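You operate a simulated robot arm through the tools that you are given. There is no shell and no other tool. Be economical: measure what you need, move in short steps, check, and stop when the job is done.

You run a simulated two-armed robot. Do the job below in one go: nothing can be reset, and whatever is moved stays where it is left.

JOB
Move the sprouted tray to the white cabinet's top shelf; top lamp on, third off.
Fine: shut the glass door; leave the other trays, the second lamp and the damp dial. Where these are worked on the way, their far stop is far enough and under half their travel is too little: glass door.

Only the result counts: the job must be done as asked and must still hold three seconds after the hand-in. Knocking over, shifting, dropping, spilling or breaking anything else fails it.

ROBOT AND FRAMES
Two 6-joint arms with two-finger parallel grippers on one trunk, on a base that drives. Base frame: it is fixed to the floor where the robot stands at the start and does not move with it; the origin is under the middle of the robot, x ahead of it, y to its left, z up. Lengths are in mm, angles in degrees, forces in N, time in s.
The left shoulder is at the start at [60, 187, 1237], the right one opposite. With the tool pointing down near the work surface each hand reaches from about 260 to 620 mm from the robot's upright axis, wherever it stands, measured 20 degrees to its own side. Places, roughly: damp dial [600, 400, 900]; glass door [900, -100, 900]; pink switch [600, 300, 900]; purple switch [500, 200, 900]; teal switch [600, 200, 900]. Payload 1.57 kg a hand.
Tool frame (each hand has its own): the origin (TCP) lies between the finger pads and is the grasp point; the fingertips stand 30 mm ahead of it; z points along the fingers, y is the line along which they close. The gripper opens to 110 mm. The fingers are 24 mm wide and 12 mm thick; the gripper's body (48 by 112 mm) begins 78 mm behind the TCP.
Orientation is that of the tool frame in the base frame, as a unit quaternion [w, x, y, z]. With the fingers straight down and closing along the base's y, the tool's x points along the base's -x, its y along +y and its z along -z.

CONTROLS
- The arms move only by the tool play_rows. It takes "left_plan", "right_plan" or both (then of equal length, played together; a hand with none holds still); each is a list of rows, each a list of 7 numbers: the shift along the tool's x, y, z in mm, then the turn, a rotation vector about the tool's x, y, z in degrees, then the gripper command, from -1 (fully open) to 1 (shut), values between in proportion. In form: [[x, y, z, wx, wy, wz, grip], ...]. A call has 1 to 12 rows; each row is the pose to reach, as a shift and turn from the pose commanded when the call began, along the tool's axes at that moment. A row lasts 0.2 s, in which the tool goes at most 50 mm and 8.6 degrees; a call with a longer step from one row to the next is refused whole, and so is a gripper value outside its range. A pose out of reach is approached as far as the arm can. The call stops where the force on the tool passes 90 N (or 10 N more than at its start, if that is more) or the arm is blocked; 0.2 s more then pass. The fingers move at their own pace (about 153 mm/s each) and stop on an object; they squeeze with about 28 N. The grip force told is the motor's: it shows also when the fingers shut on nothing. Time passes only in rows, and 0.2 s behind the last, so rows that repeat a pose let the fingers close. It gives the time, the measured TCP pose, the force on the tool (base axes), the opening and the grip force at its end, in the units of the frame above (readings bear some noise), with the torque about the TCP (base axes, N m) and any sound that the robot's microphone picked up.
- Cameras (640 x 400 px; columns grow to the right, rows downward): "scene" is now at [13.1, 12, 1790.7]; the picture's right is [0.07, -1.00, 0.00], its down [-0.71, -0.05, -0.70] and it looks along [0.70, 0.05, -0.71] (base axes); focal length 275 px, centre (320, 200). "left" rides on the left gripper at [70, -16, -141] in its tool frame; the picture's right is [0.23, 0.97, 0.00], its down [-0.86, 0.20, -0.48] and it looks along [-0.47, 0.11, 0.88] (tool axes); focal length 222 px, centre (320, 200). "right" rides on the right gripper at [70, 16, -141] in its tool frame; the picture's right is [-0.23, 0.97, 0.00], its down [-0.86, -0.20, -0.48] and it looks along [-0.47, -0.11, 0.88] (tool axes); focal length 222 px, centre (320, 200). There is no depth. A picture from a camera that has moved, and an enlarged one, comes with that camera's place and axes in the base frame and with its lens. The place of the scene camera against the robot may be out by one fixed shift of up to 18 mm in any direction.
- snapshot(camera): a new picture of that camera. The clock stands still meanwhile.
- lift_body(by): slides the trunk up (or, below 0, down) by that many mm; the arms and the scene camera ride with it, the base frame stays. It gives what a move gives, with no picture.
- drive_base(legs): drives the robot by 1 to 6 legs, each [ahead, left, turn to the left] in mm, mm and degrees, along the robot's own axes; the way and the turn of a leg run together, so that a leg with both is an arc; at most 1500 mm and 180 degrees a leg. The arms and the cameras ride along, it lands a little off, and it stops where it bumps. It gives what a move gives.
- aim_head(pan, tilt): turns the head with the scene camera to pan (to the left, within 86 degrees either way) and tilt (down, from -29 to 69), counted from straight ahead of the robot. It gives what a move gives.
- inspect(camera, box): a new picture of the part [left, top, right, bottom] of that camera's present view, enlarged. The clock stands still meanwhile.
- sign_off(): hands the job in; it is judged then, once.

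Work in short steps. Places have to be worked out from the pictures, the camera data and where the tool is seen: move nearer, look again, correct. Check each grasp and each placing, and mend what went wrong. You have 120 turns and 108 pictures in all, those below and enlarged ones among them. Open the grippers and draw the arms clear of the work before you hand the job in, unless the task says otherwise; then end with one line.

The tools are called after "Request:" by a JSON object that holds its "name" and its "arguments". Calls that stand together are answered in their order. play_rows: Moves the arms, as the interface text tells. Its arguments: {"type":"object","properties":{"left_plan":{"type":"array"},"right_plan":{"type":"array"}},"required":[]} The other tools are called the same way: lift_body (by) slides the trunk up or down; drive_base (legs) drives the base; aim_head (pan, tilt) turns the head that bears the scene camera; snapshot (camera) takes a picture; inspect (camera, box) takes an enlarged picture of a part of a camera's view; sign_off () hands the job in.

At the start:

```text
time: 0.0
left_tool_pos: [360.3, 185.4, 1468.2]
left_tcp_rot: [0.0, 0.001, 1.0, -0.001]
left_wrist_force: [-0.6, 1.3, -0.2]
left_moment: [-0.01, 0.03, 0.0]
left_grip_width: 109.8
left_finger_force: 0.1
right_tool_pos: [335.6, -70.1, 1504.9]
right_tcp_rot: [0.0, 0.0, 1.0, 0.0]
right_wrist_force: [0.2, 0.0, 0.0]
right_moment: [0.01, 0.0, -0.04]
right_grip_width: 110.1
right_finger_force: 0.1
trunk travel left (down, up): [-865.0, 125.0]
robot x, y, heading: [1.1, 0.3, -0.1]
head pan, tilt: [4.1, 45.5]
```

scene: 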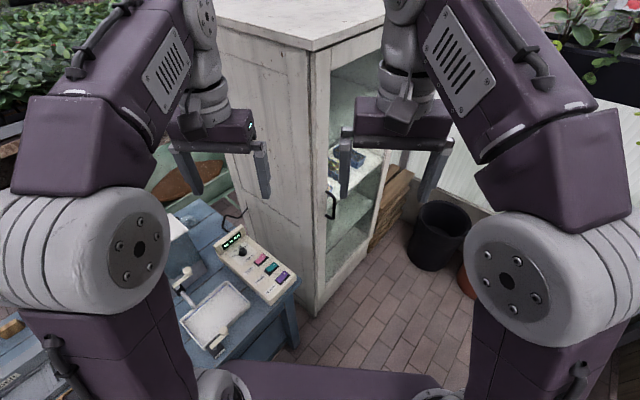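
right: 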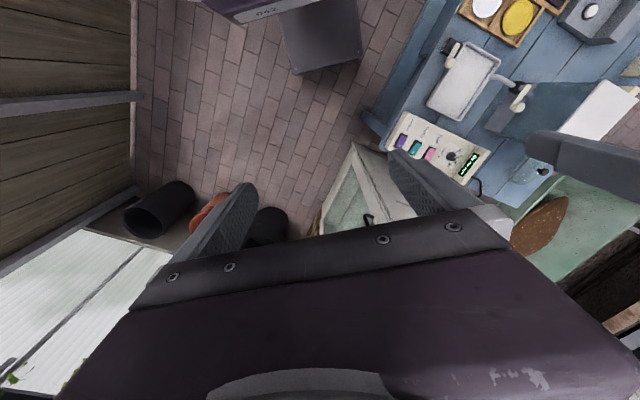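
left: 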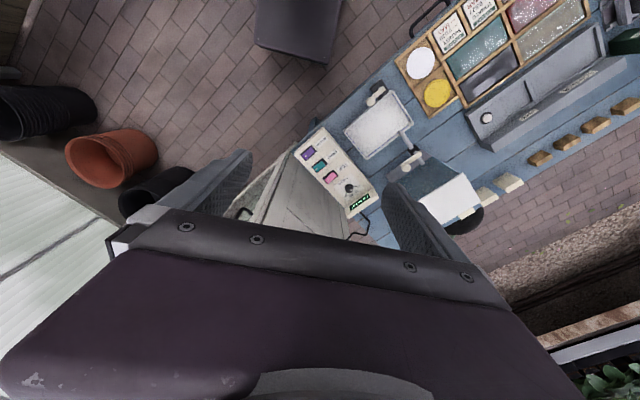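

The scene shows a white cabinet with a glass door, ahead, and a control panel on a blue bench at left. I enlarge both.

Request:
{"name": "inspect", "arguments": {"camera": "scene", "box": [160, 190, 320, 360]}}

Request:
{"name": "inspect", "arguments": {"camera": "scene", "box": [220, 0, 480, 320]}}

Request:
{"name": "inspect", "arguments": {"camera": "left", "box": [230, 60, 490, 240]}}

```text
2.35 times, centred on (240, 275) of scene
camera zoom: at [13.1, 12.0, 1790.7], right [0.07, -1.0, 0.0], down [-0.71, -0.05, -0.7], along [0.7, 0.05, -0.71], focal length 648 px, centre (508, 24)
```

zoom: 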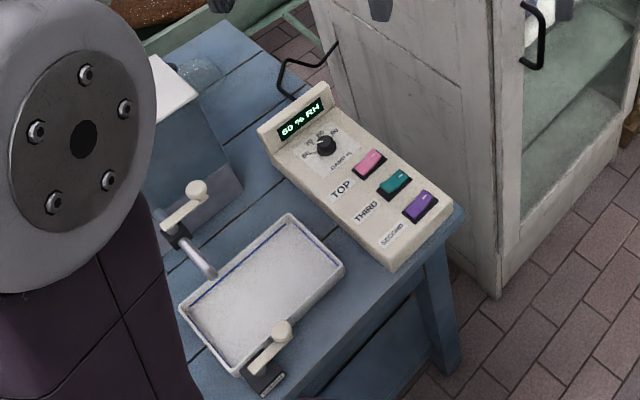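

```text
1.25 times, centred on (350, 160) of scene
camera zoom: at [13.1, 12.0, 1790.7], right [0.07, -1.0, 0.0], down [-0.71, -0.05, -0.7], along [0.7, 0.05, -0.71], focal length 344 px, centre (282, 250)
```

zoom: 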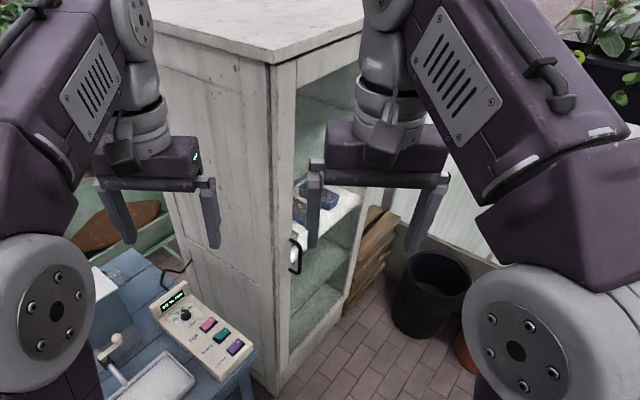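

```text
2.22 times, centred on (360, 150) of left
camera zoom: at [291.2, 168.3, 1609.0], right [-0.23, 0.97, 0.0], down [0.86, 0.2, 0.48], along [0.47, 0.11, -0.88], focal length 494 px, centre (231, 311)
```

zoom: 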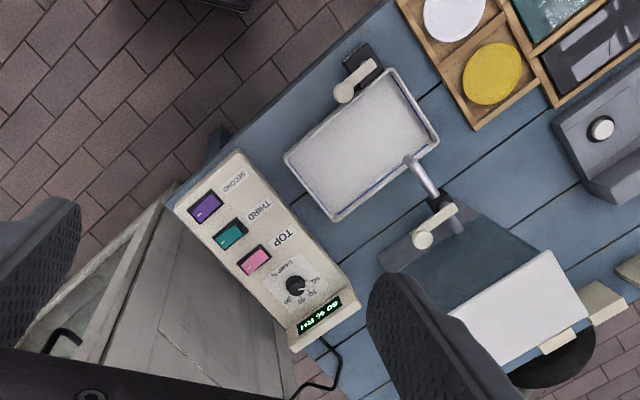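

Switches: pink = TOP, teal = THIRD, purple = SECOND. The cabinet front faces to the right, so I look around with the head to find the trays and free floor.

Request:
{"name": "aim_head", "arguments": {"pan": -60, "tilt": 35}}

Request:
{"name": "snapshot", "arguments": {"camera": "scene"}}

Request:
{"name": "aim_head", "arguments": {"pan": 70, "tilt": 40}}

Request:
{"name": "snapshot", "arguments": {"camera": "scene"}}

```text
time: 1.4
left_tool_pos: [360.5, 186.6, 1468.3]
left_tcp_rot: [0.0, 0.0, 1.0, 0.0]
left_wrist_force: [0.0, -0.2, 0.3]
left_moment: [0.02, -0.01, 0.01]
left_grip_width: 110.2
left_finger_force: 0.1
right_tool_pos: [336.7, -69.7, 1503.8]
right_tcp_rot: [0.0, 0.0, 1.0, 0.001]
right_wrist_force: [0.0, -0.1, -0.2]
right_moment: [-0.02, 0.02, 0.04]
right_grip_width: 109.7
right_finger_force: 0.1
trunk travel left (down, up): [-865.0, 125.0]
robot x, y, heading: [0.4, -3.5, 0.0]
head pan, tilt: [-60.0, 35.0]
```

```text
101 pictures are left
camera scene: at [-23.5, -70.0, 1806.2], right [-0.87, -0.5, 0.0], down [-0.29, 0.5, -0.82], along [0.41, -0.71, -0.57], focal length 275 px, centre (320, 200)
```

scene: 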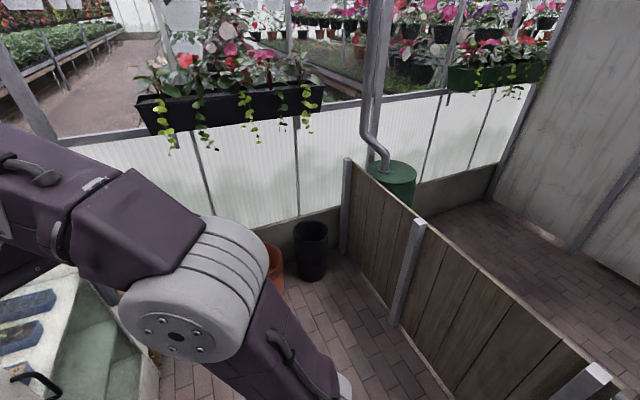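

```text
time: 3.5
left_tool_pos: [360.4, 185.4, 1467.6]
left_tcp_rot: [0.0, 0.0, 1.0, 0.0]
left_wrist_force: [-0.7, -0.6, -0.7]
left_moment: [0.01, 0.0, 0.02]
left_grip_width: 110.1
left_finger_force: 0.2
right_tool_pos: [336.0, -70.4, 1502.6]
right_tcp_rot: [0.0, 0.0, 1.0, 0.0]
right_wrist_force: [-0.3, -0.8, 0.2]
right_moment: [-0.01, 0.01, 0.04]
right_grip_width: 109.9
right_finger_force: 0.0
trunk travel left (down, up): [-865.0, 125.0]
robot x, y, heading: [-2.4, -1.1, 0.2]
head pan, tilt: [70.0, 40.0]
```

```text
100 pictures are left
camera scene: at [-38.5, 86.1, 1798.6], right [0.94, -0.34, 0.0], down [-0.22, -0.6, -0.77], along [0.26, 0.72, -0.64], focal length 275 px, centre (320, 200)
```

scene: 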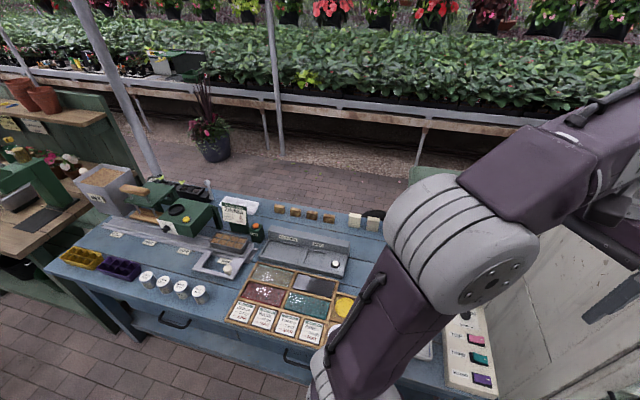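

The partition at right runs parallel to the cabinet front about 1.5 m away, with free floor between. I drive round in front of the glass door, to stand about 750 mm from it and face it.

Request:
{"name": "drive_base", "arguments": {"legs": [[0, -650, 0], [480, 0, 0], [0, 0, 55]]}}

Request:
{"name": "aim_head", "arguments": {"pan": 0, "tilt": 40}}

Request:
{"name": "snapshot", "arguments": {"camera": "scene"}}

Request:
{"name": "snapshot", "arguments": {"camera": "right"}}

```text
time: 12.0
left_tool_pos: [536.0, -247.2, 1468.9]
left_tcp_rot: [0.0, -0.466, 0.885, 0.0]
left_wrist_force: [-0.3, -0.5, -0.3]
left_moment: [0.02, -0.01, -0.01]
left_grip_width: 109.8
left_finger_force: 0.0
right_tool_pos: [733.0, -412.5, 1503.8]
right_tcp_rot: [0.0, -0.465, 0.885, 0.0]
right_wrist_force: [0.2, -0.1, 0.1]
right_moment: [0.02, -0.02, -0.04]
right_grip_width: 110.1
right_finger_force: 0.0
trunk travel left (down, up): [-865.0, 125.0]
robot x, y, heading: [485.8, -645.6, 55.5]
head pan, tilt: [70.0, 40.0]
```

```text
time: 13.4
left_tool_pos: [535.4, -248.4, 1469.1]
left_tcp_rot: [0.0, -0.466, 0.885, 0.0]
left_wrist_force: [-0.2, -0.8, 0.0]
left_moment: [0.01, -0.03, -0.01]
left_grip_width: 110.0
left_finger_force: 0.0
right_tool_pos: [731.0, -412.6, 1503.6]
right_tcp_rot: [0.0, -0.466, 0.885, 0.0]
right_wrist_force: [0.4, -0.4, -0.5]
right_moment: [0.02, 0.03, 0.0]
right_grip_width: 110.0
right_finger_force: 0.1
trunk travel left (down, up): [-865.0, 125.0]
robot x, y, heading: [483.6, -651.7, 55.5]
head pan, tilt: [0.0, 40.0]
```

```text
99 pictures are left
camera scene: at [490.1, -623.2, 1798.6], right [0.82, -0.57, 0.0], down [-0.36, -0.53, -0.77], along [0.43, 0.63, -0.64], focal length 275 px, centre (320, 200)
```

scene: 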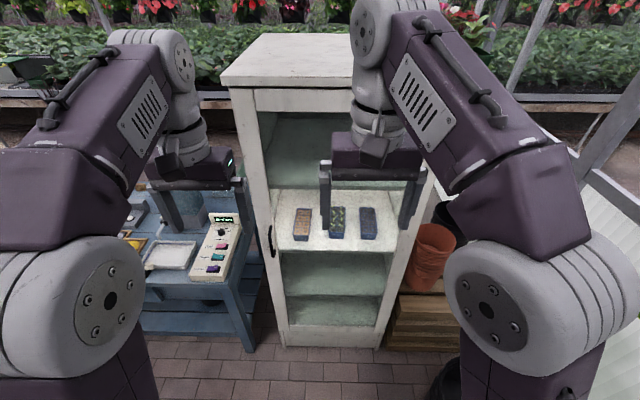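

```text
98 pictures are left
camera right: at [679.0, -461.4, 1644.4], right [-0.67, 0.74, 0.0], down [0.65, 0.59, 0.48], along [0.35, 0.32, -0.88], focal length 222 px, centre (320, 200)
```

right: 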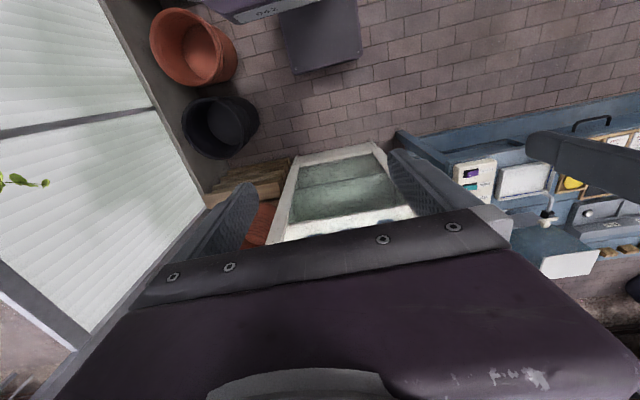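

I see three small trays on one shelf, and the middle one looks green. I enlarge the cabinet and the panel.

Request:
{"name": "inspect", "arguments": {"camera": "scene", "box": [220, 70, 450, 214]}}

Request:
{"name": "inspect", "arguments": {"camera": "scene", "box": [220, 190, 450, 354]}}

Request:
{"name": "inspect", "arguments": {"camera": "scene", "box": [180, 200, 260, 290]}}

```text
2.78 times, centred on (335, 142) of scene
camera zoom: at [490.1, -623.2, 1798.6], right [0.82, -0.57, 0.0], down [-0.36, -0.53, -0.77], along [0.43, 0.63, -0.64], focal length 765 px, centre (278, 361)
```

zoom: 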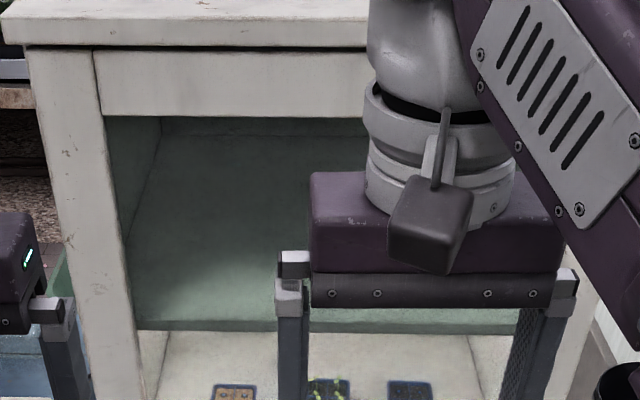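

```text
2.44 times, centred on (335, 272) of scene
camera zoom: at [490.1, -623.2, 1798.6], right [0.82, -0.57, 0.0], down [-0.36, -0.53, -0.77], along [0.43, 0.63, -0.64], focal length 672 px, centre (283, 24)
```

zoom: 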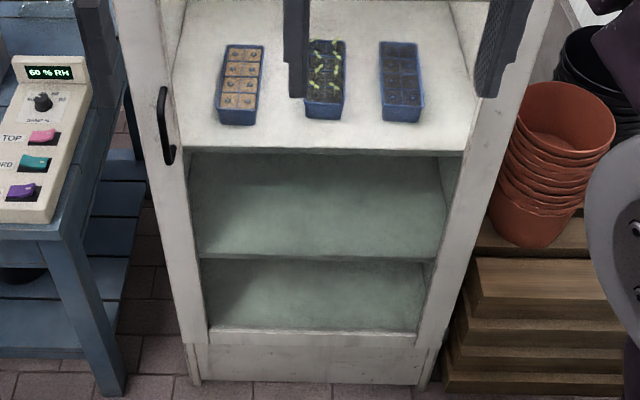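

```text
4.44 times, centred on (220, 245) of scene
camera zoom: at [490.1, -623.2, 1798.6], right [0.82, -0.57, 0.0], down [-0.36, -0.53, -0.77], along [0.43, 0.63, -0.64], focal length 1224 px, centre (764, 0)
```

zoom: 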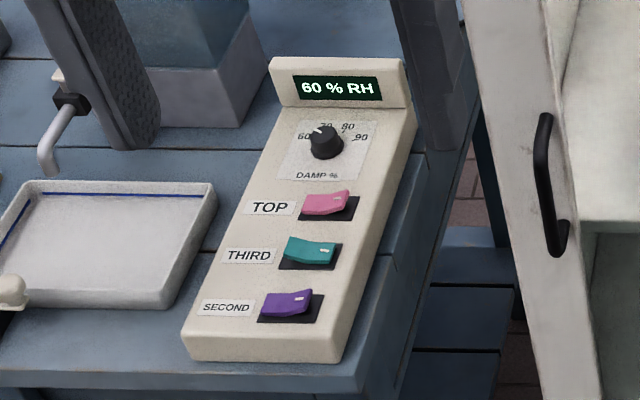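

The sprouted tray is the middle one on the lit second shelf, at about 850–990 mm ahead. The door handle is on the left side of the door (z ≈ 955–1110) and the hinge is on the right. I shift left so the handle faces the right hand, lower the trunk and turn the right tool to horizontal.

Request:
{"name": "drive_base", "arguments": {"legs": [[0, 240, 0]]}}

Request:
{"name": "lift_body", "arguments": {"by": -200}}

Request:
{"name": "play_rows", "arguments": {"right_plan": [[0, 0, 0, 0, -8.5, 0, -1], [0, 0, 0, 0, -17, 0, -1], [0, 0, 0, 0, -25.5, 0, -1], [0, 0, 0, 0, -34, 0, -1], [0, 0, 0, 0, -42.5, 0, -1], [0, 0, 0, 0, -51, 0, -1], [0, 0, 0, 0, -59.5, 0, -1], [0, 0, 0, 0, -68, 0, -1], [0, 0, 0, 0, -76, 0, -1], [0, 0, 0, 0, -83, 0, -1], [0, 0, 0, 0, -90, 0, -1], [0, 0, 0, 0, -90, 0, -1]]}}

Request:
{"name": "snapshot", "arguments": {"camera": "scene"}}

Request:
{"name": "snapshot", "arguments": {"camera": "right"}}

```text
time: 15.2
left_tool_pos: [344.4, -113.9, 1468.4]
left_tcp_rot: [-0.001, -0.463, 0.886, 0.001]
left_wrist_force: [1.6, 0.4, 0.4]
left_moment: [0.0, 0.03, -0.01]
left_grip_width: 110.1
left_finger_force: 0.0
right_tool_pos: [540.2, -280.7, 1502.6]
right_tcp_rot: [-0.001, -0.464, 0.886, 0.001]
right_wrist_force: [-0.2, -0.2, 0.2]
right_moment: [0.02, 0.04, -0.02]
right_grip_width: 109.8
right_finger_force: 0.0
trunk travel left (down, up): [-865.0, 125.0]
robot x, y, heading: [289.1, -513.0, 55.2]
head pan, tilt: [0.0, 40.0]
```

```text
time: 17.4
left_tool_pos: [340.7, -112.1, 1267.9]
left_tcp_rot: [0.0, -0.463, 0.886, -0.001]
left_wrist_force: [0.4, 0.6, 1.0]
left_moment: [-0.02, -0.02, -0.03]
left_grip_width: 110.1
left_finger_force: 0.0
right_tool_pos: [535.9, -276.6, 1304.6]
right_tcp_rot: [-0.001, -0.463, 0.886, 0.0]
right_wrist_force: [-0.3, 0.5, -0.5]
right_moment: [-0.01, 0.0, 0.01]
right_grip_width: 110.2
right_finger_force: 0.1
trunk travel left (down, up): [-665.0, 325.0]
robot x, y, heading: [285.8, -511.6, 55.3]
head pan, tilt: [0.0, 40.0]
```

```text
time: 20.0
left_tool_pos: [340.3, -111.6, 1267.9]
left_tcp_rot: [-0.001, -0.463, 0.886, 0.001]
left_wrist_force: [-0.1, -0.4, -0.1]
left_moment: [-0.02, 0.0, 0.0]
left_grip_width: 110.1
left_finger_force: 0.1
right_tool_pos: [510.9, -250.1, 1286.8]
right_tcp_rot: [0.628, -0.326, 0.627, 0.327]
right_wrist_force: [-0.2, 0.4, 0.5]
right_moment: [-0.01, 0.03, 0.04]
right_grip_width: 110.1
right_finger_force: 0.2
right hand out of reach, approached as far as the arm can: row 5, 6, 7, 8, 9, 10, 11, 12
trunk travel left (down, up): [-665.0, 325.0]
robot x, y, heading: [285.9, -513.9, 55.1]
head pan, tilt: [0.0, 40.0]
```

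```text
94 pictures are left
camera scene: at [293.2, -487.4, 1598.6], right [0.82, -0.57, 0.0], down [-0.37, -0.53, -0.77], along [0.44, 0.63, -0.64], focal length 275 px, centre (320, 200)
```

scene: 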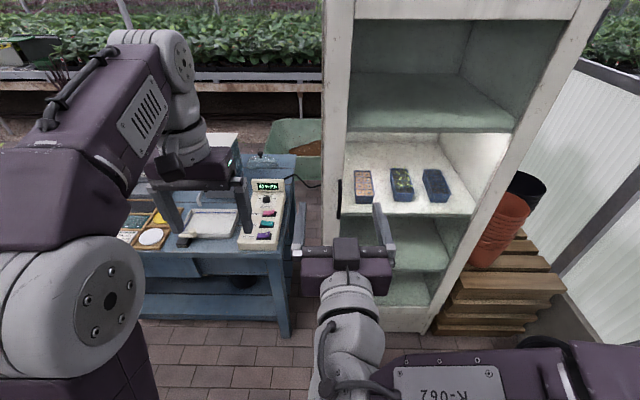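

```text
93 pictures are left
camera right: at [415.8, -356.4, 1217.1], right [-0.8, 0.56, 0.23], down [-0.11, -0.51, 0.85], along [0.59, 0.66, 0.47], focal length 222 px, centre (320, 200)
```

right: 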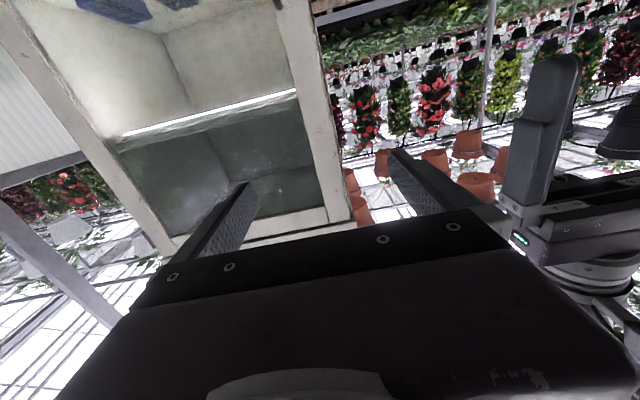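

The right hand is now horizontal. I enlarge the cabinet to fix the handle's place.

Request:
{"name": "inspect", "arguments": {"camera": "scene", "box": [300, 80, 540, 240]}}

Request:
{"name": "inspect", "arguments": {"camera": "scene", "box": [230, 160, 310, 260]}}

```text
2.50 times, centred on (420, 160) of scene
camera zoom: at [293.2, -487.4, 1598.6], right [0.82, -0.57, 0.0], down [-0.37, -0.53, -0.77], along [0.44, 0.63, -0.64], focal length 688 px, centre (70, 300)
```

zoom: 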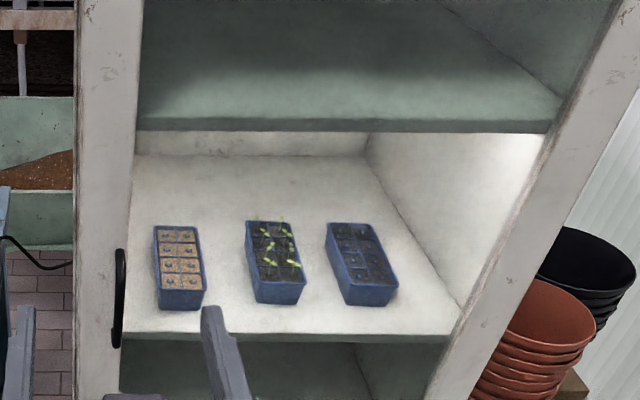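

```text
4.00 times, centred on (270, 210) of scene
camera zoom: at [293.2, -487.4, 1598.6], right [0.82, -0.57, 0.0], down [-0.37, -0.53, -0.77], along [0.44, 0.63, -0.64], focal length 1102 px, centre (520, 160)
```

zoom: 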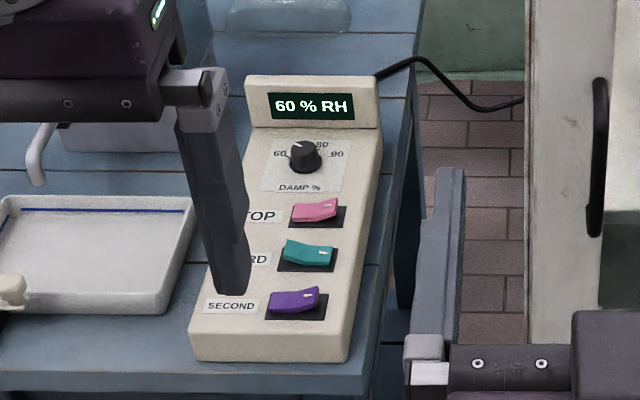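

Triangulating both views, the handle bar is about 684 ahead, 53 right of the robot axis, z ≈ 970–1124. I lower the right hand and bring it to about 80 mm short of the handle.

Request:
{"name": "play_rows", "arguments": {"right_plan": [[35, -3, 35, 0, 0, 0, -1], [70, -6, 70, 0, 0, 0, -1], [105, -9, 105, 0, 0, 0, -1], [140, -12, 140, 0, 0, 0, -1], [175, -15, 175, 0, 0, 0, -1], [210, -18, 210, 0, 0, 0, -1], [240, -20, 240, 0, 0, 0, -1], [240, -20, 260, 0, 0, 0, -1], [240, -20, 260, 0, 0, 0, -1]]}}

Request:
{"name": "snapshot", "arguments": {"camera": "scene"}}

Request:
{"name": "snapshot", "arguments": {"camera": "right"}}

```text
time: 22.0
left_tool_pos: [340.2, -111.5, 1267.6]
left_tcp_rot: [0.0, -0.462, 0.887, 0.0]
left_wrist_force: [0.8, -0.1, 0.4]
left_moment: [0.03, 0.01, 0.0]
left_grip_width: 109.9
left_finger_force: 0.0
right_tool_pos: [672.6, -35.2, 1056.2]
right_tcp_rot: [0.629, -0.329, 0.627, 0.322]
right_wrist_force: [-0.8, 0.2, -0.1]
right_moment: [0.02, 0.0, -0.02]
right_grip_width: 109.9
right_finger_force: 0.1
right hand out of reach, approached as far as the arm can: row 1, 2, 3, 5, 6, 7, 8, 9
trunk travel left (down, up): [-665.0, 325.0]
robot x, y, heading: [285.8, -507.5, 55.0]
head pan, tilt: [0.0, 40.0]
```

```text
90 pictures are left
camera scene: at [293.2, -487.4, 1598.6], right [0.82, -0.57, 0.0], down [-0.37, -0.53, -0.77], along [0.44, 0.63, -0.64], focal length 275 px, centre (320, 200)
```

scene: 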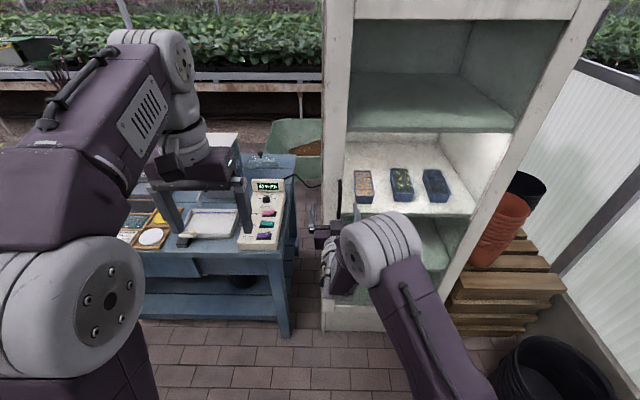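

```text
89 pictures are left
camera right: at [577.5, -141.3, 986.1], right [-0.8, 0.56, 0.22], down [-0.12, -0.5, 0.86], along [0.59, 0.66, 0.46], focal length 222 px, centre (320, 200)
```

right: 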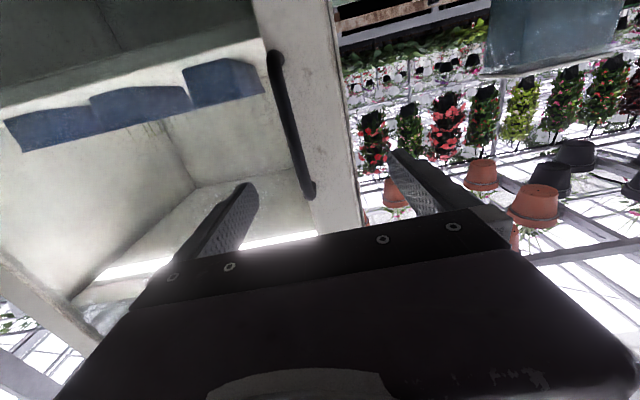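

The handle bar appears at about 60 right, z 960–1095, between the fingers. I shift 15 right, 25 down, and move forward to straddle it.

Request:
{"name": "play_rows", "arguments": {"right_plan": [[15, -15, 20, 0, 0, 0, -1], [25, -15, 45, 0, 0, 0, -1], [25, -15, 65, 0, 0, 0, -1], [25, -15, 65, 0, 0, 0, -1]]}}

Request:
{"name": "snapshot", "arguments": {"camera": "right"}}

```text
time: 23.0
left_tool_pos: [341.0, -112.2, 1268.9]
left_tcp_rot: [-0.001, -0.463, 0.886, 0.0]
left_wrist_force: [-0.4, 0.7, -0.1]
left_moment: [0.04, -0.02, -0.01]
left_grip_width: 110.0
left_finger_force: 0.0
right_tool_pos: [723.1, 9.9, 1029.5]
right_tcp_rot: [0.626, -0.328, 0.626, 0.328]
right_wrist_force: [-0.3, -0.2, 0.9]
right_moment: [0.01, 0.0, 0.03]
right_grip_width: 110.1
right_finger_force: 0.1
right hand out of reach, approached as far as the arm can: row 1
trunk travel left (down, up): [-665.0, 325.0]
robot x, y, heading: [288.3, -513.3, 55.0]
head pan, tilt: [0.0, 40.0]
```

```text
88 pictures are left
camera right: at [628.5, -97.1, 960.2], right [-0.8, 0.56, 0.23], down [-0.11, -0.51, 0.86], along [0.59, 0.66, 0.47], focal length 222 px, centre (320, 200)
```

right: 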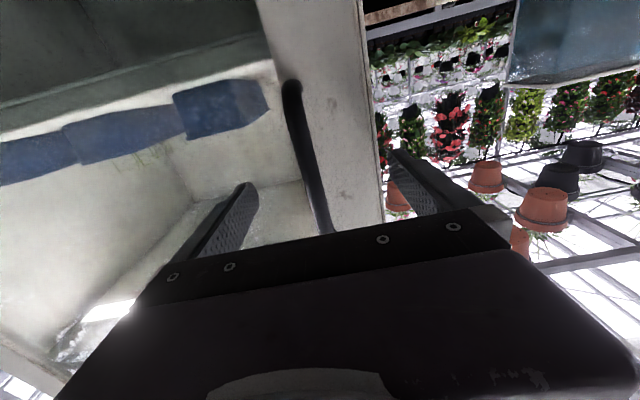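

Triangulation puts the bar about 689 ahead, with the TCP at 677. I go 10 further and close.

Request:
{"name": "play_rows", "arguments": {"right_plan": [[0, -3, 12, 0, 0, 0, -1], [0, -3, 12, 0, 0, 0, 1], [0, -3, 12, 0, 0, 0, 1], [0, -3, 12, 0, 0, 0, 1]]}}

Request:
{"name": "snapshot", "arguments": {"camera": "right"}}

```text
time: 24.0
left_tool_pos: [331.4, -109.4, 1267.3]
left_tcp_rot: [0.002, -0.464, 0.886, -0.003]
left_wrist_force: [0.5, -0.6, 0.0]
left_moment: [-0.01, 0.0, -0.01]
left_grip_width: 110.0
left_finger_force: 0.0
right_tool_pos: [718.6, 24.7, 1032.3]
right_tcp_rot: [0.626, -0.334, 0.623, 0.329]
right_wrist_force: [-38.5, 9.6, -5.6]
right_moment: [0.0, 0.7, 0.53]
right_grip_width: 71.2
right_finger_force: 28.3
trunk travel left (down, up): [-665.0, 325.0]
robot x, y, heading: [288.3, -517.2, 55.4]
head pan, tilt: [0.0, 40.0]
```

```text
87 pictures are left
camera right: at [626.6, -84.9, 961.6], right [-0.81, 0.55, 0.22], down [-0.11, -0.5, 0.86], along [0.58, 0.67, 0.47], focal length 222 px, centre (320, 200)
```

right: 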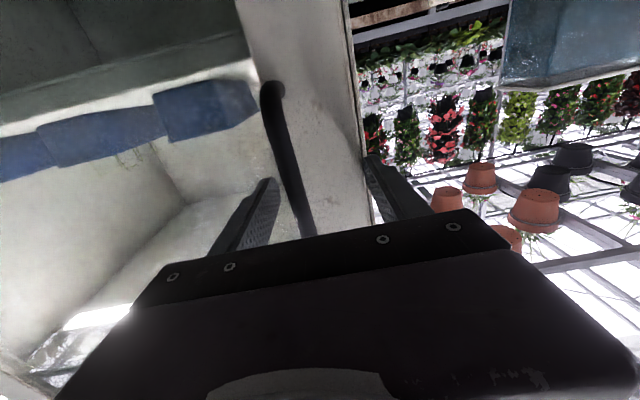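

The left finger caught on the cabinet's edge beyond the stile: the tips reached past the door face. I open and back out, then re-close from a narrower opening with the tips in front of the door.

Request:
{"name": "play_rows", "arguments": {"right_plan": [[0, 0, 0, 0, 0, 0, -1], [0, 0, 0, 0, 0, 0, -1], [0, -3, -14, 0, 0, 0, -1], [0, -3, -14, 0, 0, 0, -1]]}}

Request:
{"name": "play_rows", "arguments": {"right_plan": [[0, 0, 0, 0, 0, 0, 0], [0, 0, 0, 0, 0, 0, 0.4], [0, 0, 0, 0, 0, 0, 1], [0, 0, 0, 0, 0, 0, 1]]}}

Request:
{"name": "snapshot", "arguments": {"camera": "right"}}

```text
time: 25.0
left_tool_pos: [340.0, -112.2, 1268.1]
left_tcp_rot: [0.0, -0.463, 0.886, 0.0]
left_wrist_force: [-0.8, 1.2, -0.9]
left_moment: [0.0, 0.01, 0.01]
left_grip_width: 109.9
left_finger_force: 0.0
right_tool_pos: [726.8, 4.3, 1030.6]
right_tcp_rot: [0.628, -0.326, 0.627, 0.326]
right_wrist_force: [0.1, 0.1, 0.3]
right_moment: [-0.04, -0.02, 0.0]
right_grip_width: 110.2
right_finger_force: 0.1
trunk travel left (down, up): [-665.0, 325.0]
robot x, y, heading: [289.1, -513.4, 55.4]
head pan, tilt: [0.0, 40.0]
```

```text
time: 26.0
left_tool_pos: [338.1, -109.6, 1268.0]
left_tcp_rot: [0.001, -0.463, 0.886, -0.001]
left_wrist_force: [-0.7, 0.1, -0.1]
left_moment: [-0.04, -0.03, 0.01]
left_grip_width: 110.1
left_finger_force: 0.0
right_tool_pos: [723.6, 7.8, 1031.3]
right_tcp_rot: [0.626, -0.328, 0.626, 0.328]
right_wrist_force: [-8.6, 6.0, -1.6]
right_moment: [0.27, 0.12, 0.05]
right_grip_width: 11.7
right_finger_force: 28.9
trunk travel left (down, up): [-665.0, 325.0]
robot x, y, heading: [285.5, -513.9, 55.0]
head pan, tilt: [0.0, 40.0]
```

```text
86 pictures are left
camera right: at [629.3, -100.2, 960.8], right [-0.8, 0.55, 0.22], down [-0.11, -0.51, 0.86], along [0.59, 0.66, 0.47], focal length 222 px, centre (320, 200)
```

right: 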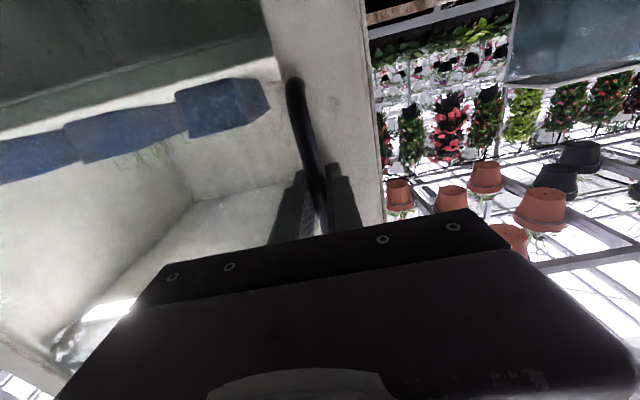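

The bar is gripped (11.7 mm). I pull the door open along an arc about the hinge (radius ≈ 500), turning the tool with it.

Request:
{"name": "play_rows", "arguments": {"right_plan": [[0, -1.5, -17, -2, 0, 0, 1], [0, -4.4, -35, -4, 0, 0, 1], [0, -7.5, -52, -6, 0, 0, 1], [0, -11, -69, -8, 0, 0, 1], [0, -15.5, -86, -10, 0, 0, 1], [0, -20.3, -103, -12, 0, 0, 1]]}}

Request:
{"name": "snapshot", "arguments": {"camera": "scene"}}

```text
time: 27.3
left_tool_pos: [355.1, -117.7, 1269.9]
left_tcp_rot: [-0.002, -0.459, 0.888, 0.004]
left_wrist_force: [-1.1, 1.2, 0.0]
left_moment: [-0.01, -0.06, -0.01]
left_grip_width: 109.8
left_finger_force: 0.1
right_tool_pos: [689.7, -50.0, 1044.0]
right_tcp_rot: [0.615, -0.362, 0.621, 0.323]
right_wrist_force: [58.8, -28.0, -16.9]
right_moment: [0.88, 0.61, 0.24]
right_grip_width: 16.5
right_finger_force: 31.9
right hand out of reach, approached as far as the arm can: row 1, 2, 3, 4, 5, 6
trunk travel left (down, up): [-665.0, 325.0]
robot x, y, heading: [285.1, -515.0, 54.4]
head pan, tilt: [0.0, 40.0]
stopped in row 6 (right hand): the force on the tool passed its limit at 93 N (the readings are from after the stop); the commanded pose is now the measured one
```

```text
85 pictures are left
camera scene: at [308.2, -495.0, 1598.8], right [0.82, -0.58, -0.01], down [-0.38, -0.52, -0.77], along [0.44, 0.63, -0.64], focal length 275 px, centre (320, 200)
```

scene: 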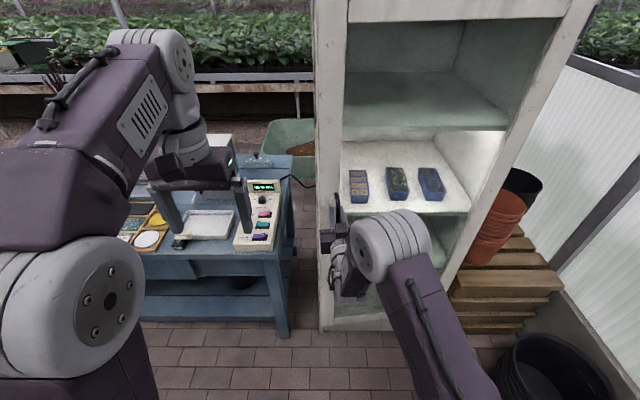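

The force limit tripped after about 65 mm. I check whether the door is opening.

Request:
{"name": "snapshot", "arguments": {"camera": "right"}}

Request:
{"name": "inspect", "arguments": {"camera": "scene", "box": [300, 140, 500, 340]}}

```text
84 pictures are left
camera right: at [603.2, -165.5, 978.1], right [-0.83, 0.52, 0.18], down [-0.1, -0.46, 0.88], along [0.55, 0.71, 0.44], focal length 222 px, centre (320, 200)
```

right: 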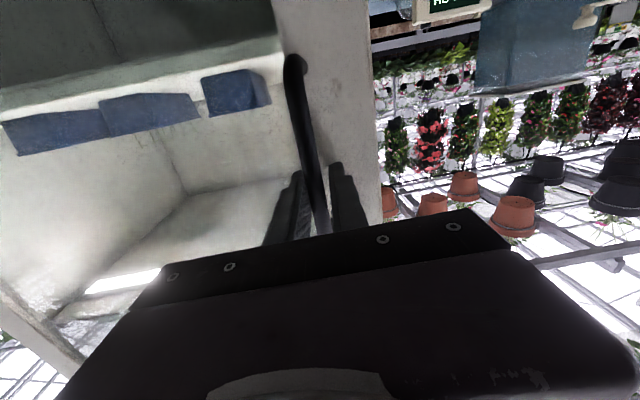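

```text
2.00 times, centred on (400, 240) of scene
camera zoom: at [308.2, -495.0, 1598.8], right [0.82, -0.58, -0.01], down [-0.38, -0.52, -0.77], along [0.44, 0.63, -0.64], focal length 551 px, centre (160, 120)
```

zoom: 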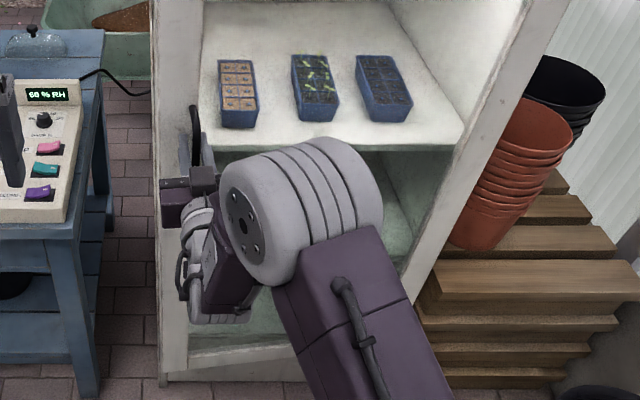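

The handle came about 60 mm towards me, so the door is opening (about 7°), but the arm cannot yaw further there. I swing the whole robot about the hinge instead with two small arcs.

Request:
{"name": "drive_base", "arguments": {"legs": [[-57, -76, 6]]}}

Request:
{"name": "snapshot", "arguments": {"camera": "scene"}}

```text
time: 28.4
left_tool_pos: [351.7, -198.3, 1268.3]
left_tcp_rot: [-0.004, -0.506, 0.863, 0.004]
left_wrist_force: [0.5, -0.8, 0.0]
left_moment: [-0.01, 0.03, 0.01]
left_grip_width: 109.8
left_finger_force: 0.0
right_tool_pos: [673.8, -94.2, 1045.0]
right_tcp_rot: [0.596, -0.398, 0.598, 0.359]
right_wrist_force: [51.9, -18.5, -21.6]
right_moment: [0.68, 0.71, 0.22]
right_grip_width: 13.0
right_finger_force: 30.2
trunk travel left (down, up): [-665.0, 325.0]
robot x, y, heading: [324.3, -603.6, 61.1]
head pan, tilt: [0.0, 40.0]
```

```text
82 pictures are left
camera scene: at [346.7, -577.6, 1598.3], right [0.87, -0.49, -0.01], down [-0.32, -0.56, -0.76], along [0.37, 0.67, -0.65], focal length 275 px, centre (320, 200)
```

scene: 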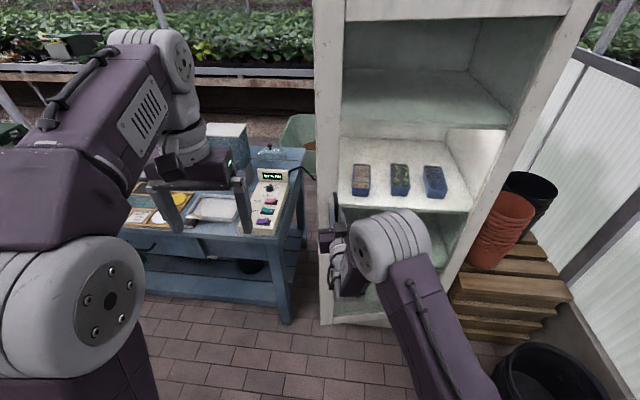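

I zoom to see whether the door frame is separating from the cabinet.

Request:
{"name": "inspect", "arguments": {"camera": "scene", "box": [300, 0, 580, 175]}}

Request:
{"name": "inspect", "arguments": {"camera": "scene", "box": [300, 170, 500, 340]}}

```text
2.29 times, centred on (440, 88) of scene
camera zoom: at [346.7, -577.6, 1598.3], right [0.87, -0.49, -0.01], down [-0.32, -0.56, -0.76], along [0.37, 0.67, -0.65], focal length 629 px, centre (46, 457)
```

zoom: 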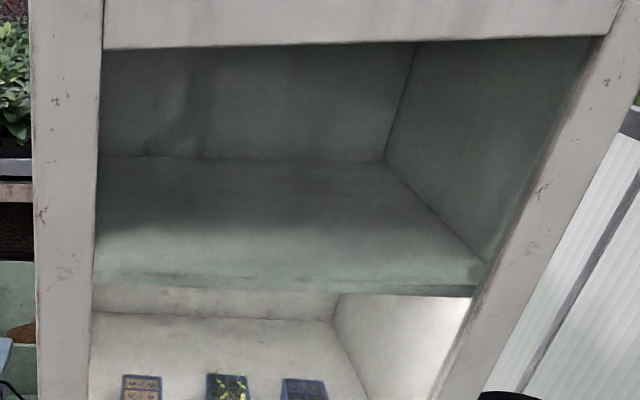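

```text
2.35 times, centred on (400, 255) of scene
camera zoom: at [346.7, -577.6, 1598.3], right [0.87, -0.49, -0.01], down [-0.32, -0.56, -0.76], along [0.37, 0.67, -0.65], focal length 648 px, centre (132, 71)
```

zoom: 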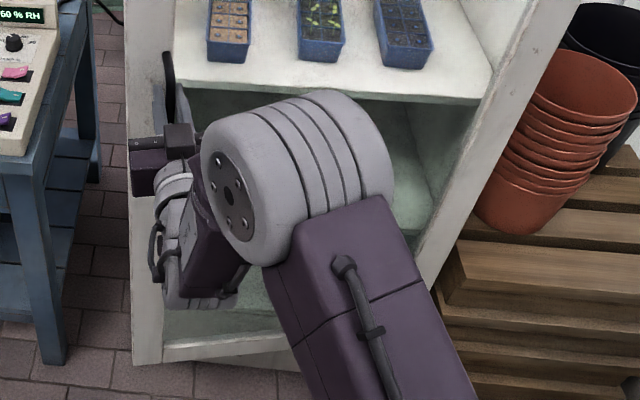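

The door frame is visibly angled from the shelves. I continue the arc.

Request:
{"name": "drive_base", "arguments": {"legs": [[-57, -76, 6], [-57, -76, 6]]}}

Request:
{"name": "snapshot", "arguments": {"camera": "scene"}}

```text
time: 30.3
left_tool_pos: [353.5, -367.9, 1268.7]
left_tcp_rot: [-0.003, -0.593, 0.805, 0.002]
left_wrist_force: [0.0, -0.3, 0.2]
left_moment: [0.02, 0.03, 0.03]
left_grip_width: 110.1
left_finger_force: 0.0
right_tool_pos: [649.5, -197.8, 1044.9]
right_tcp_rot: [0.557, -0.457, 0.553, 0.417]
right_wrist_force: [22.6, -3.2, -20.1]
right_moment: [0.68, 0.62, 0.08]
right_grip_width: 12.7
right_finger_force: 29.7
trunk travel left (down, up): [-665.0, 325.0]
robot x, y, heading: [418.4, -767.8, 72.9]
head pan, tilt: [0.0, 40.0]
```

```text
79 pictures are left
camera scene: at [425.8, -736.9, 1598.5], right [0.96, -0.3, -0.01], down [-0.2, -0.61, -0.76], along [0.22, 0.73, -0.64], focal length 275 px, centre (320, 200)
```

scene: 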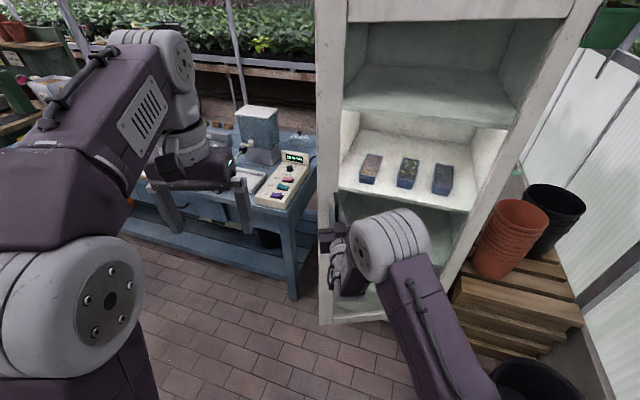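

The door opens well (about 25°) with falling force. I continue the arc with three more legs.

Request:
{"name": "drive_base", "arguments": {"legs": [[-57, -76, 6], [-57, -76, 6], [-57, -76, 6]]}}

Request:
{"name": "snapshot", "arguments": {"camera": "scene"}}

```text
time: 32.9
left_tool_pos: [422.7, -609.6, 1266.8]
left_tcp_rot: [0.0, 0.711, -0.703, 0.002]
left_wrist_force: [1.2, 0.0, 1.0]
left_moment: [0.01, 0.03, 0.0]
left_grip_width: 110.1
left_finger_force: 0.1
right_tool_pos: [651.5, -357.0, 1045.5]
right_tcp_rot: [-0.487, 0.542, -0.471, -0.497]
right_wrist_force: [-20.1, -2.9, -18.8]
right_moment: [0.48, 0.72, -0.04]
right_grip_width: 13.1
right_finger_force: 29.7
trunk travel left (down, up): [-665.0, 325.0]
robot x, y, heading: [618.1, -967.5, 90.8]
head pan, tilt: [0.0, 40.0]
```

```text
78 pictures are left
camera scene: at [604.6, -936.6, 1598.5], right [1.0, 0.01, 0.0], down [0.01, -0.64, -0.77], along [-0.01, 0.77, -0.64], focal length 275 px, centre (320, 200)
```

scene: 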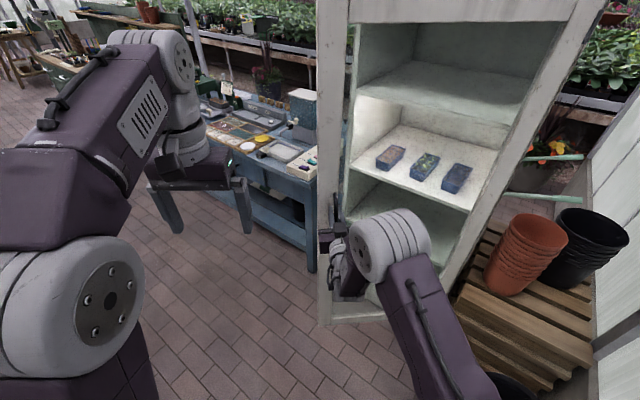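

About 43° open. Force is moderate; three more legs with slightly less sideways travel.

Request:
{"name": "drive_base", "arguments": {"legs": [[-57, -72, 6], [-57, -72, 6], [-57, -72, 6]]}}

Request:
{"name": "snapshot", "arguments": {"camera": "scene"}}

```text
time: 34.1
left_tool_pos: [445.9, -680.4, 1269.2]
left_tcp_rot: [0.0, 0.747, -0.664, -0.001]
left_wrist_force: [-1.0, 0.6, 0.5]
left_moment: [0.0, -0.04, 0.01]
left_grip_width: 109.9
left_finger_force: 0.0
right_tool_pos: [660.2, -401.8, 1046.5]
right_tcp_rot: [-0.468, 0.554, -0.457, -0.516]
right_wrist_force: [24.0, 6.5, 5.8]
right_moment: [-0.88, 0.58, 0.06]
right_grip_width: 12.9
right_finger_force: 30.2
trunk travel left (down, up): [-665.0, 325.0]
robot x, y, heading: [669.8, -1016.6, 96.8]
head pan, tilt: [0.0, 40.0]
stopped in leg 1: the robot was blocked; the commanded pose is now the measured one
```

```text
77 pictures are left
camera scene: at [663.3, -986.5, 1598.5], right [0.99, 0.12, 0.0], down [0.08, -0.64, -0.77], along [-0.09, 0.76, -0.64], focal length 275 px, centre (320, 200)
```

scene: 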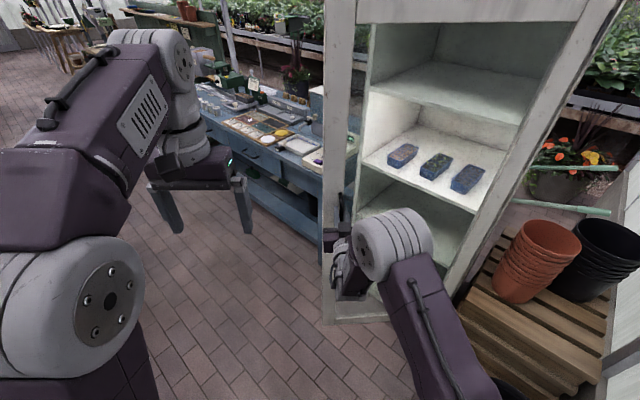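

Blocked after one leg, with the door at about 48°. I look to the right and rear for what the base touches.

Request:
{"name": "aim_head", "arguments": {"pan": -80, "tilt": 60}}

Request:
{"name": "snapshot", "arguments": {"camera": "scene"}}

```text
time: 35.6
left_tool_pos: [450.7, -680.8, 1269.9]
left_tcp_rot: [0.001, 0.748, -0.663, -0.003]
left_wrist_force: [-0.4, 0.1, 0.4]
left_moment: [0.01, -0.01, 0.0]
left_grip_width: 109.9
left_finger_force: 0.1
right_tool_pos: [662.1, -403.4, 1045.9]
right_tcp_rot: [-0.465, 0.557, -0.454, -0.518]
right_wrist_force: [26.4, 7.1, 11.2]
right_moment: [0.14, 0.77, 0.07]
right_grip_width: 12.9
right_finger_force: 29.2
trunk travel left (down, up): [-665.0, 325.0]
robot x, y, heading: [672.6, -1019.3, 97.1]
head pan, tilt: [-80.0, 60.0]
```

```text
76 pictures are left
camera scene: at [743.5, -1051.2, 1571.6], right [0.29, -0.96, 0.0], down [-0.83, -0.25, -0.5], along [0.47, 0.15, -0.87], focal length 275 px, centre (320, 200)
```

scene: 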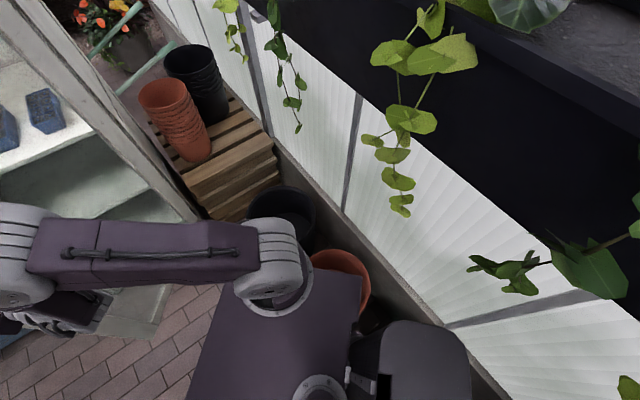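

The base is beside the pot and wall, so no further that way. The door is about half open; I release the handle and back the hand off.

Request:
{"name": "play_rows", "arguments": {"right_plan": [[0, 0, 0, 0, 0, 0, -0.3], [0, 0, 0, 0, 0, 0, -0.3], [0, 0, -30, 0, 0, 0, -0.3], [0, 0, -60, 0, 0, 0, -0.3]]}}

Request:
{"name": "aim_head", "arguments": {"pan": 0, "tilt": 45}}

Request:
{"name": "snapshot", "arguments": {"camera": "scene"}}

```text
time: 36.6
left_tool_pos: [445.5, -682.4, 1269.0]
left_tcp_rot: [-0.001, 0.748, -0.663, 0.0]
left_wrist_force: [0.0, 0.3, 0.4]
left_moment: [0.02, -0.01, -0.03]
left_grip_width: 110.1
left_finger_force: 0.1
right_tool_pos: [650.9, -449.3, 1063.4]
right_tcp_rot: [-0.468, 0.563, -0.449, -0.512]
right_wrist_force: [-0.4, 0.0, 0.2]
right_moment: [0.02, -0.02, 0.05]
right_grip_width: 71.5
right_finger_force: 0.1
right hand out of reach, approached as far as the arm can: row 3, 4
trunk travel left (down, up): [-665.0, 325.0]
robot x, y, heading: [671.2, -1015.0, 97.0]
head pan, tilt: [-80.0, 60.0]
```

```text
time: 38.1
left_tool_pos: [444.5, -680.8, 1268.0]
left_tcp_rot: [-0.001, 0.749, -0.663, -0.001]
left_wrist_force: [0.2, -0.5, 0.7]
left_moment: [-0.02, 0.0, -0.01]
left_grip_width: 110.1
left_finger_force: 0.1
right_tool_pos: [650.3, -449.3, 1061.6]
right_tcp_rot: [-0.468, 0.564, -0.449, -0.511]
right_wrist_force: [-0.2, -0.5, -0.1]
right_moment: [0.04, -0.01, -0.03]
right_grip_width: 71.7
right_finger_force: 0.1
trunk travel left (down, up): [-665.0, 325.0]
robot x, y, heading: [671.9, -1013.8, 97.2]
head pan, tilt: [0.0, 45.0]
```

```text
75 pictures are left
camera scene: at [662.3, -989.8, 1591.4], right [0.99, 0.12, 0.0], down [0.08, -0.7, -0.71], along [-0.08, 0.7, -0.71], focal length 275 px, centre (320, 200)
```

scene: 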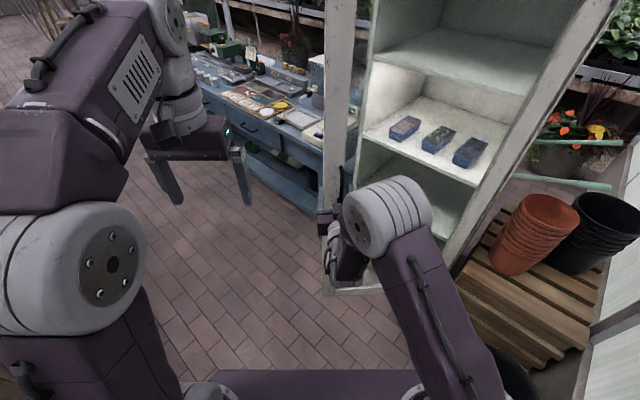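

The hand is clear of the handle. I drive out round the door edge to stand left of the opening, facing the cabinet again.

Request:
{"name": "drive_base", "arguments": {"legs": [[0, 130, 0], [451, 312, 0], [0, 0, -42]]}}

Request:
{"name": "snapshot", "arguments": {"camera": "scene"}}

```text
time: 44.2
left_tool_pos: [233.5, -222.7, 1268.7]
left_tcp_rot: [0.001, -0.452, 0.892, 0.0]
left_wrist_force: [0.1, -0.1, 0.0]
left_moment: [-0.01, -0.01, 0.01]
left_grip_width: 109.9
left_finger_force: 0.1
right_tool_pos: [542.1, -192.8, 1061.8]
right_tcp_rot: [0.624, -0.358, 0.625, 0.303]
right_wrist_force: [0.1, 0.5, 0.0]
right_moment: [0.0, -0.01, -0.02]
right_grip_width: 71.8
right_finger_force: 0.0
trunk travel left (down, up): [-665.0, 325.0]
robot x, y, heading: [171.4, -624.3, 54.0]
head pan, tilt: [0.0, 45.0]
```

```text
74 pictures are left
camera scene: at [175.1, -599.8, 1591.4], right [0.81, -0.59, 0.0], down [-0.42, -0.57, -0.71], along [0.42, 0.57, -0.71], focal length 275 px, centre (320, 200)
```

scene: 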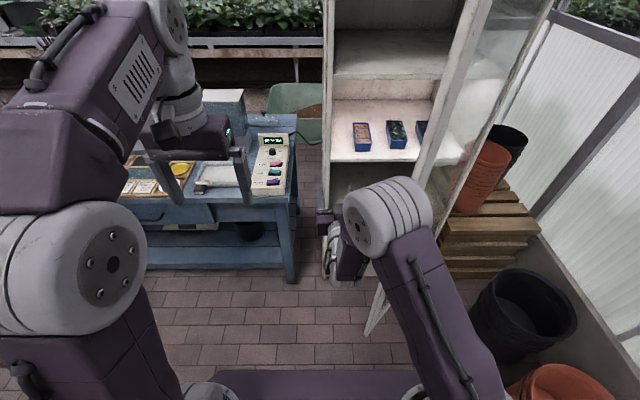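

The door edge stands to the right of my hand, and the hand is on its inner side. I point the right hand outward to the right so that the fingers lead, closing them as a pusher.

Request:
{"name": "play_rows", "arguments": {"right_plan": [[0, -20, 10, 6, 0, 0, 1], [0, -40, 20, 12, 0, 0, 1], [0, -60, 30, 18, 0, 0, 1], [0, -80, 40, 24, 0, 0, 1], [0, -100, 50, 30, 0, 0, 1], [0, -100, 50, 30, 0, 0, 1]]}}

Request:
{"name": "snapshot", "arguments": {"camera": "scene"}}

```text
time: 45.6
left_tool_pos: [233.7, -222.6, 1267.9]
left_tcp_rot: [0.002, -0.452, 0.892, 0.001]
left_wrist_force: [0.5, 0.0, -0.4]
left_moment: [0.01, -0.01, 0.05]
left_grip_width: 110.1
left_finger_force: 0.0
right_tool_pos: [651.8, -209.0, 1067.7]
right_tcp_rot: [0.695, -0.185, 0.682, 0.13]
right_wrist_force: [-0.2, 0.9, -0.1]
right_moment: [0.01, -0.02, -0.01]
right_grip_width: 0.1
right_finger_force: 21.3
trunk travel left (down, up): [-665.0, 325.0]
robot x, y, heading: [166.6, -623.8, 53.7]
head pan, tilt: [0.0, 45.0]
```

```text
73 pictures are left
camera scene: at [174.8, -600.0, 1591.4], right [0.81, -0.59, 0.0], down [-0.42, -0.57, -0.71], along [0.42, 0.57, -0.71], focal length 275 px, centre (320, 200)
```

scene: 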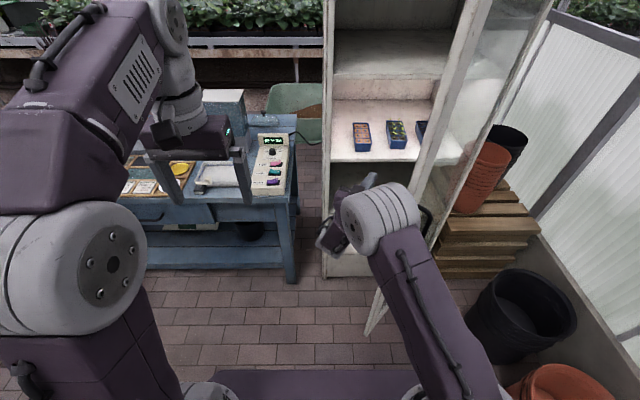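

The fingertips are about 220 mm left of the door's inner face. I reach 150 mm right with the arm first.

Request:
{"name": "play_rows", "arguments": {"right_plan": [[0, -32, 19, 3, 0, 0, 1], [0, -64, 38, 6, 0, 0, 1], [0, -97, 58, 9, 0, 0, 1], [0, -129, 77, 12, 0, 0, 1], [0, -150, 90, 14, 0, 0, 1]]}}

Request:
{"name": "snapshot", "arguments": {"camera": "scene"}}

```text
time: 46.8
left_tool_pos: [235.4, -222.2, 1267.7]
left_tcp_rot: [0.002, -0.452, 0.892, 0.0]
left_wrist_force: [-0.2, -0.2, 0.0]
left_moment: [-0.04, -0.01, 0.02]
left_grip_width: 109.8
left_finger_force: 0.2
right_tool_pos: [799.5, -303.5, 1076.6]
right_tcp_rot: [0.712, -0.098, 0.693, 0.047]
right_wrist_force: [-0.4, 0.0, 0.8]
right_moment: [-0.03, 0.03, -0.01]
right_grip_width: 0.1
right_finger_force: 21.7
trunk travel left (down, up): [-665.0, 325.0]
robot x, y, heading: [170.5, -620.3, 53.8]
head pan, tilt: [0.0, 45.0]
```

```text
72 pictures are left
camera scene: at [175.6, -599.8, 1591.4], right [0.81, -0.59, 0.0], down [-0.42, -0.57, -0.71], along [0.42, 0.57, -0.71], focal length 275 px, centre (320, 200)
```

scene: 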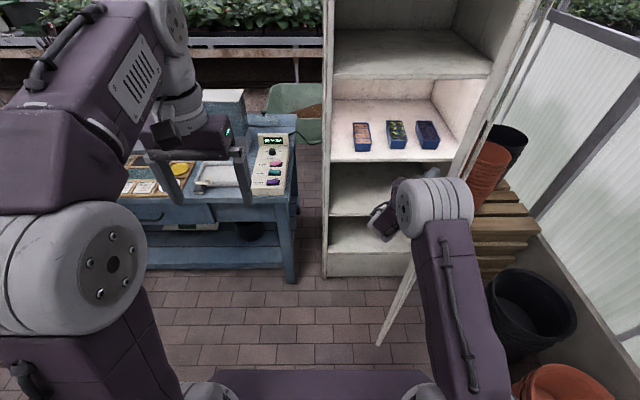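

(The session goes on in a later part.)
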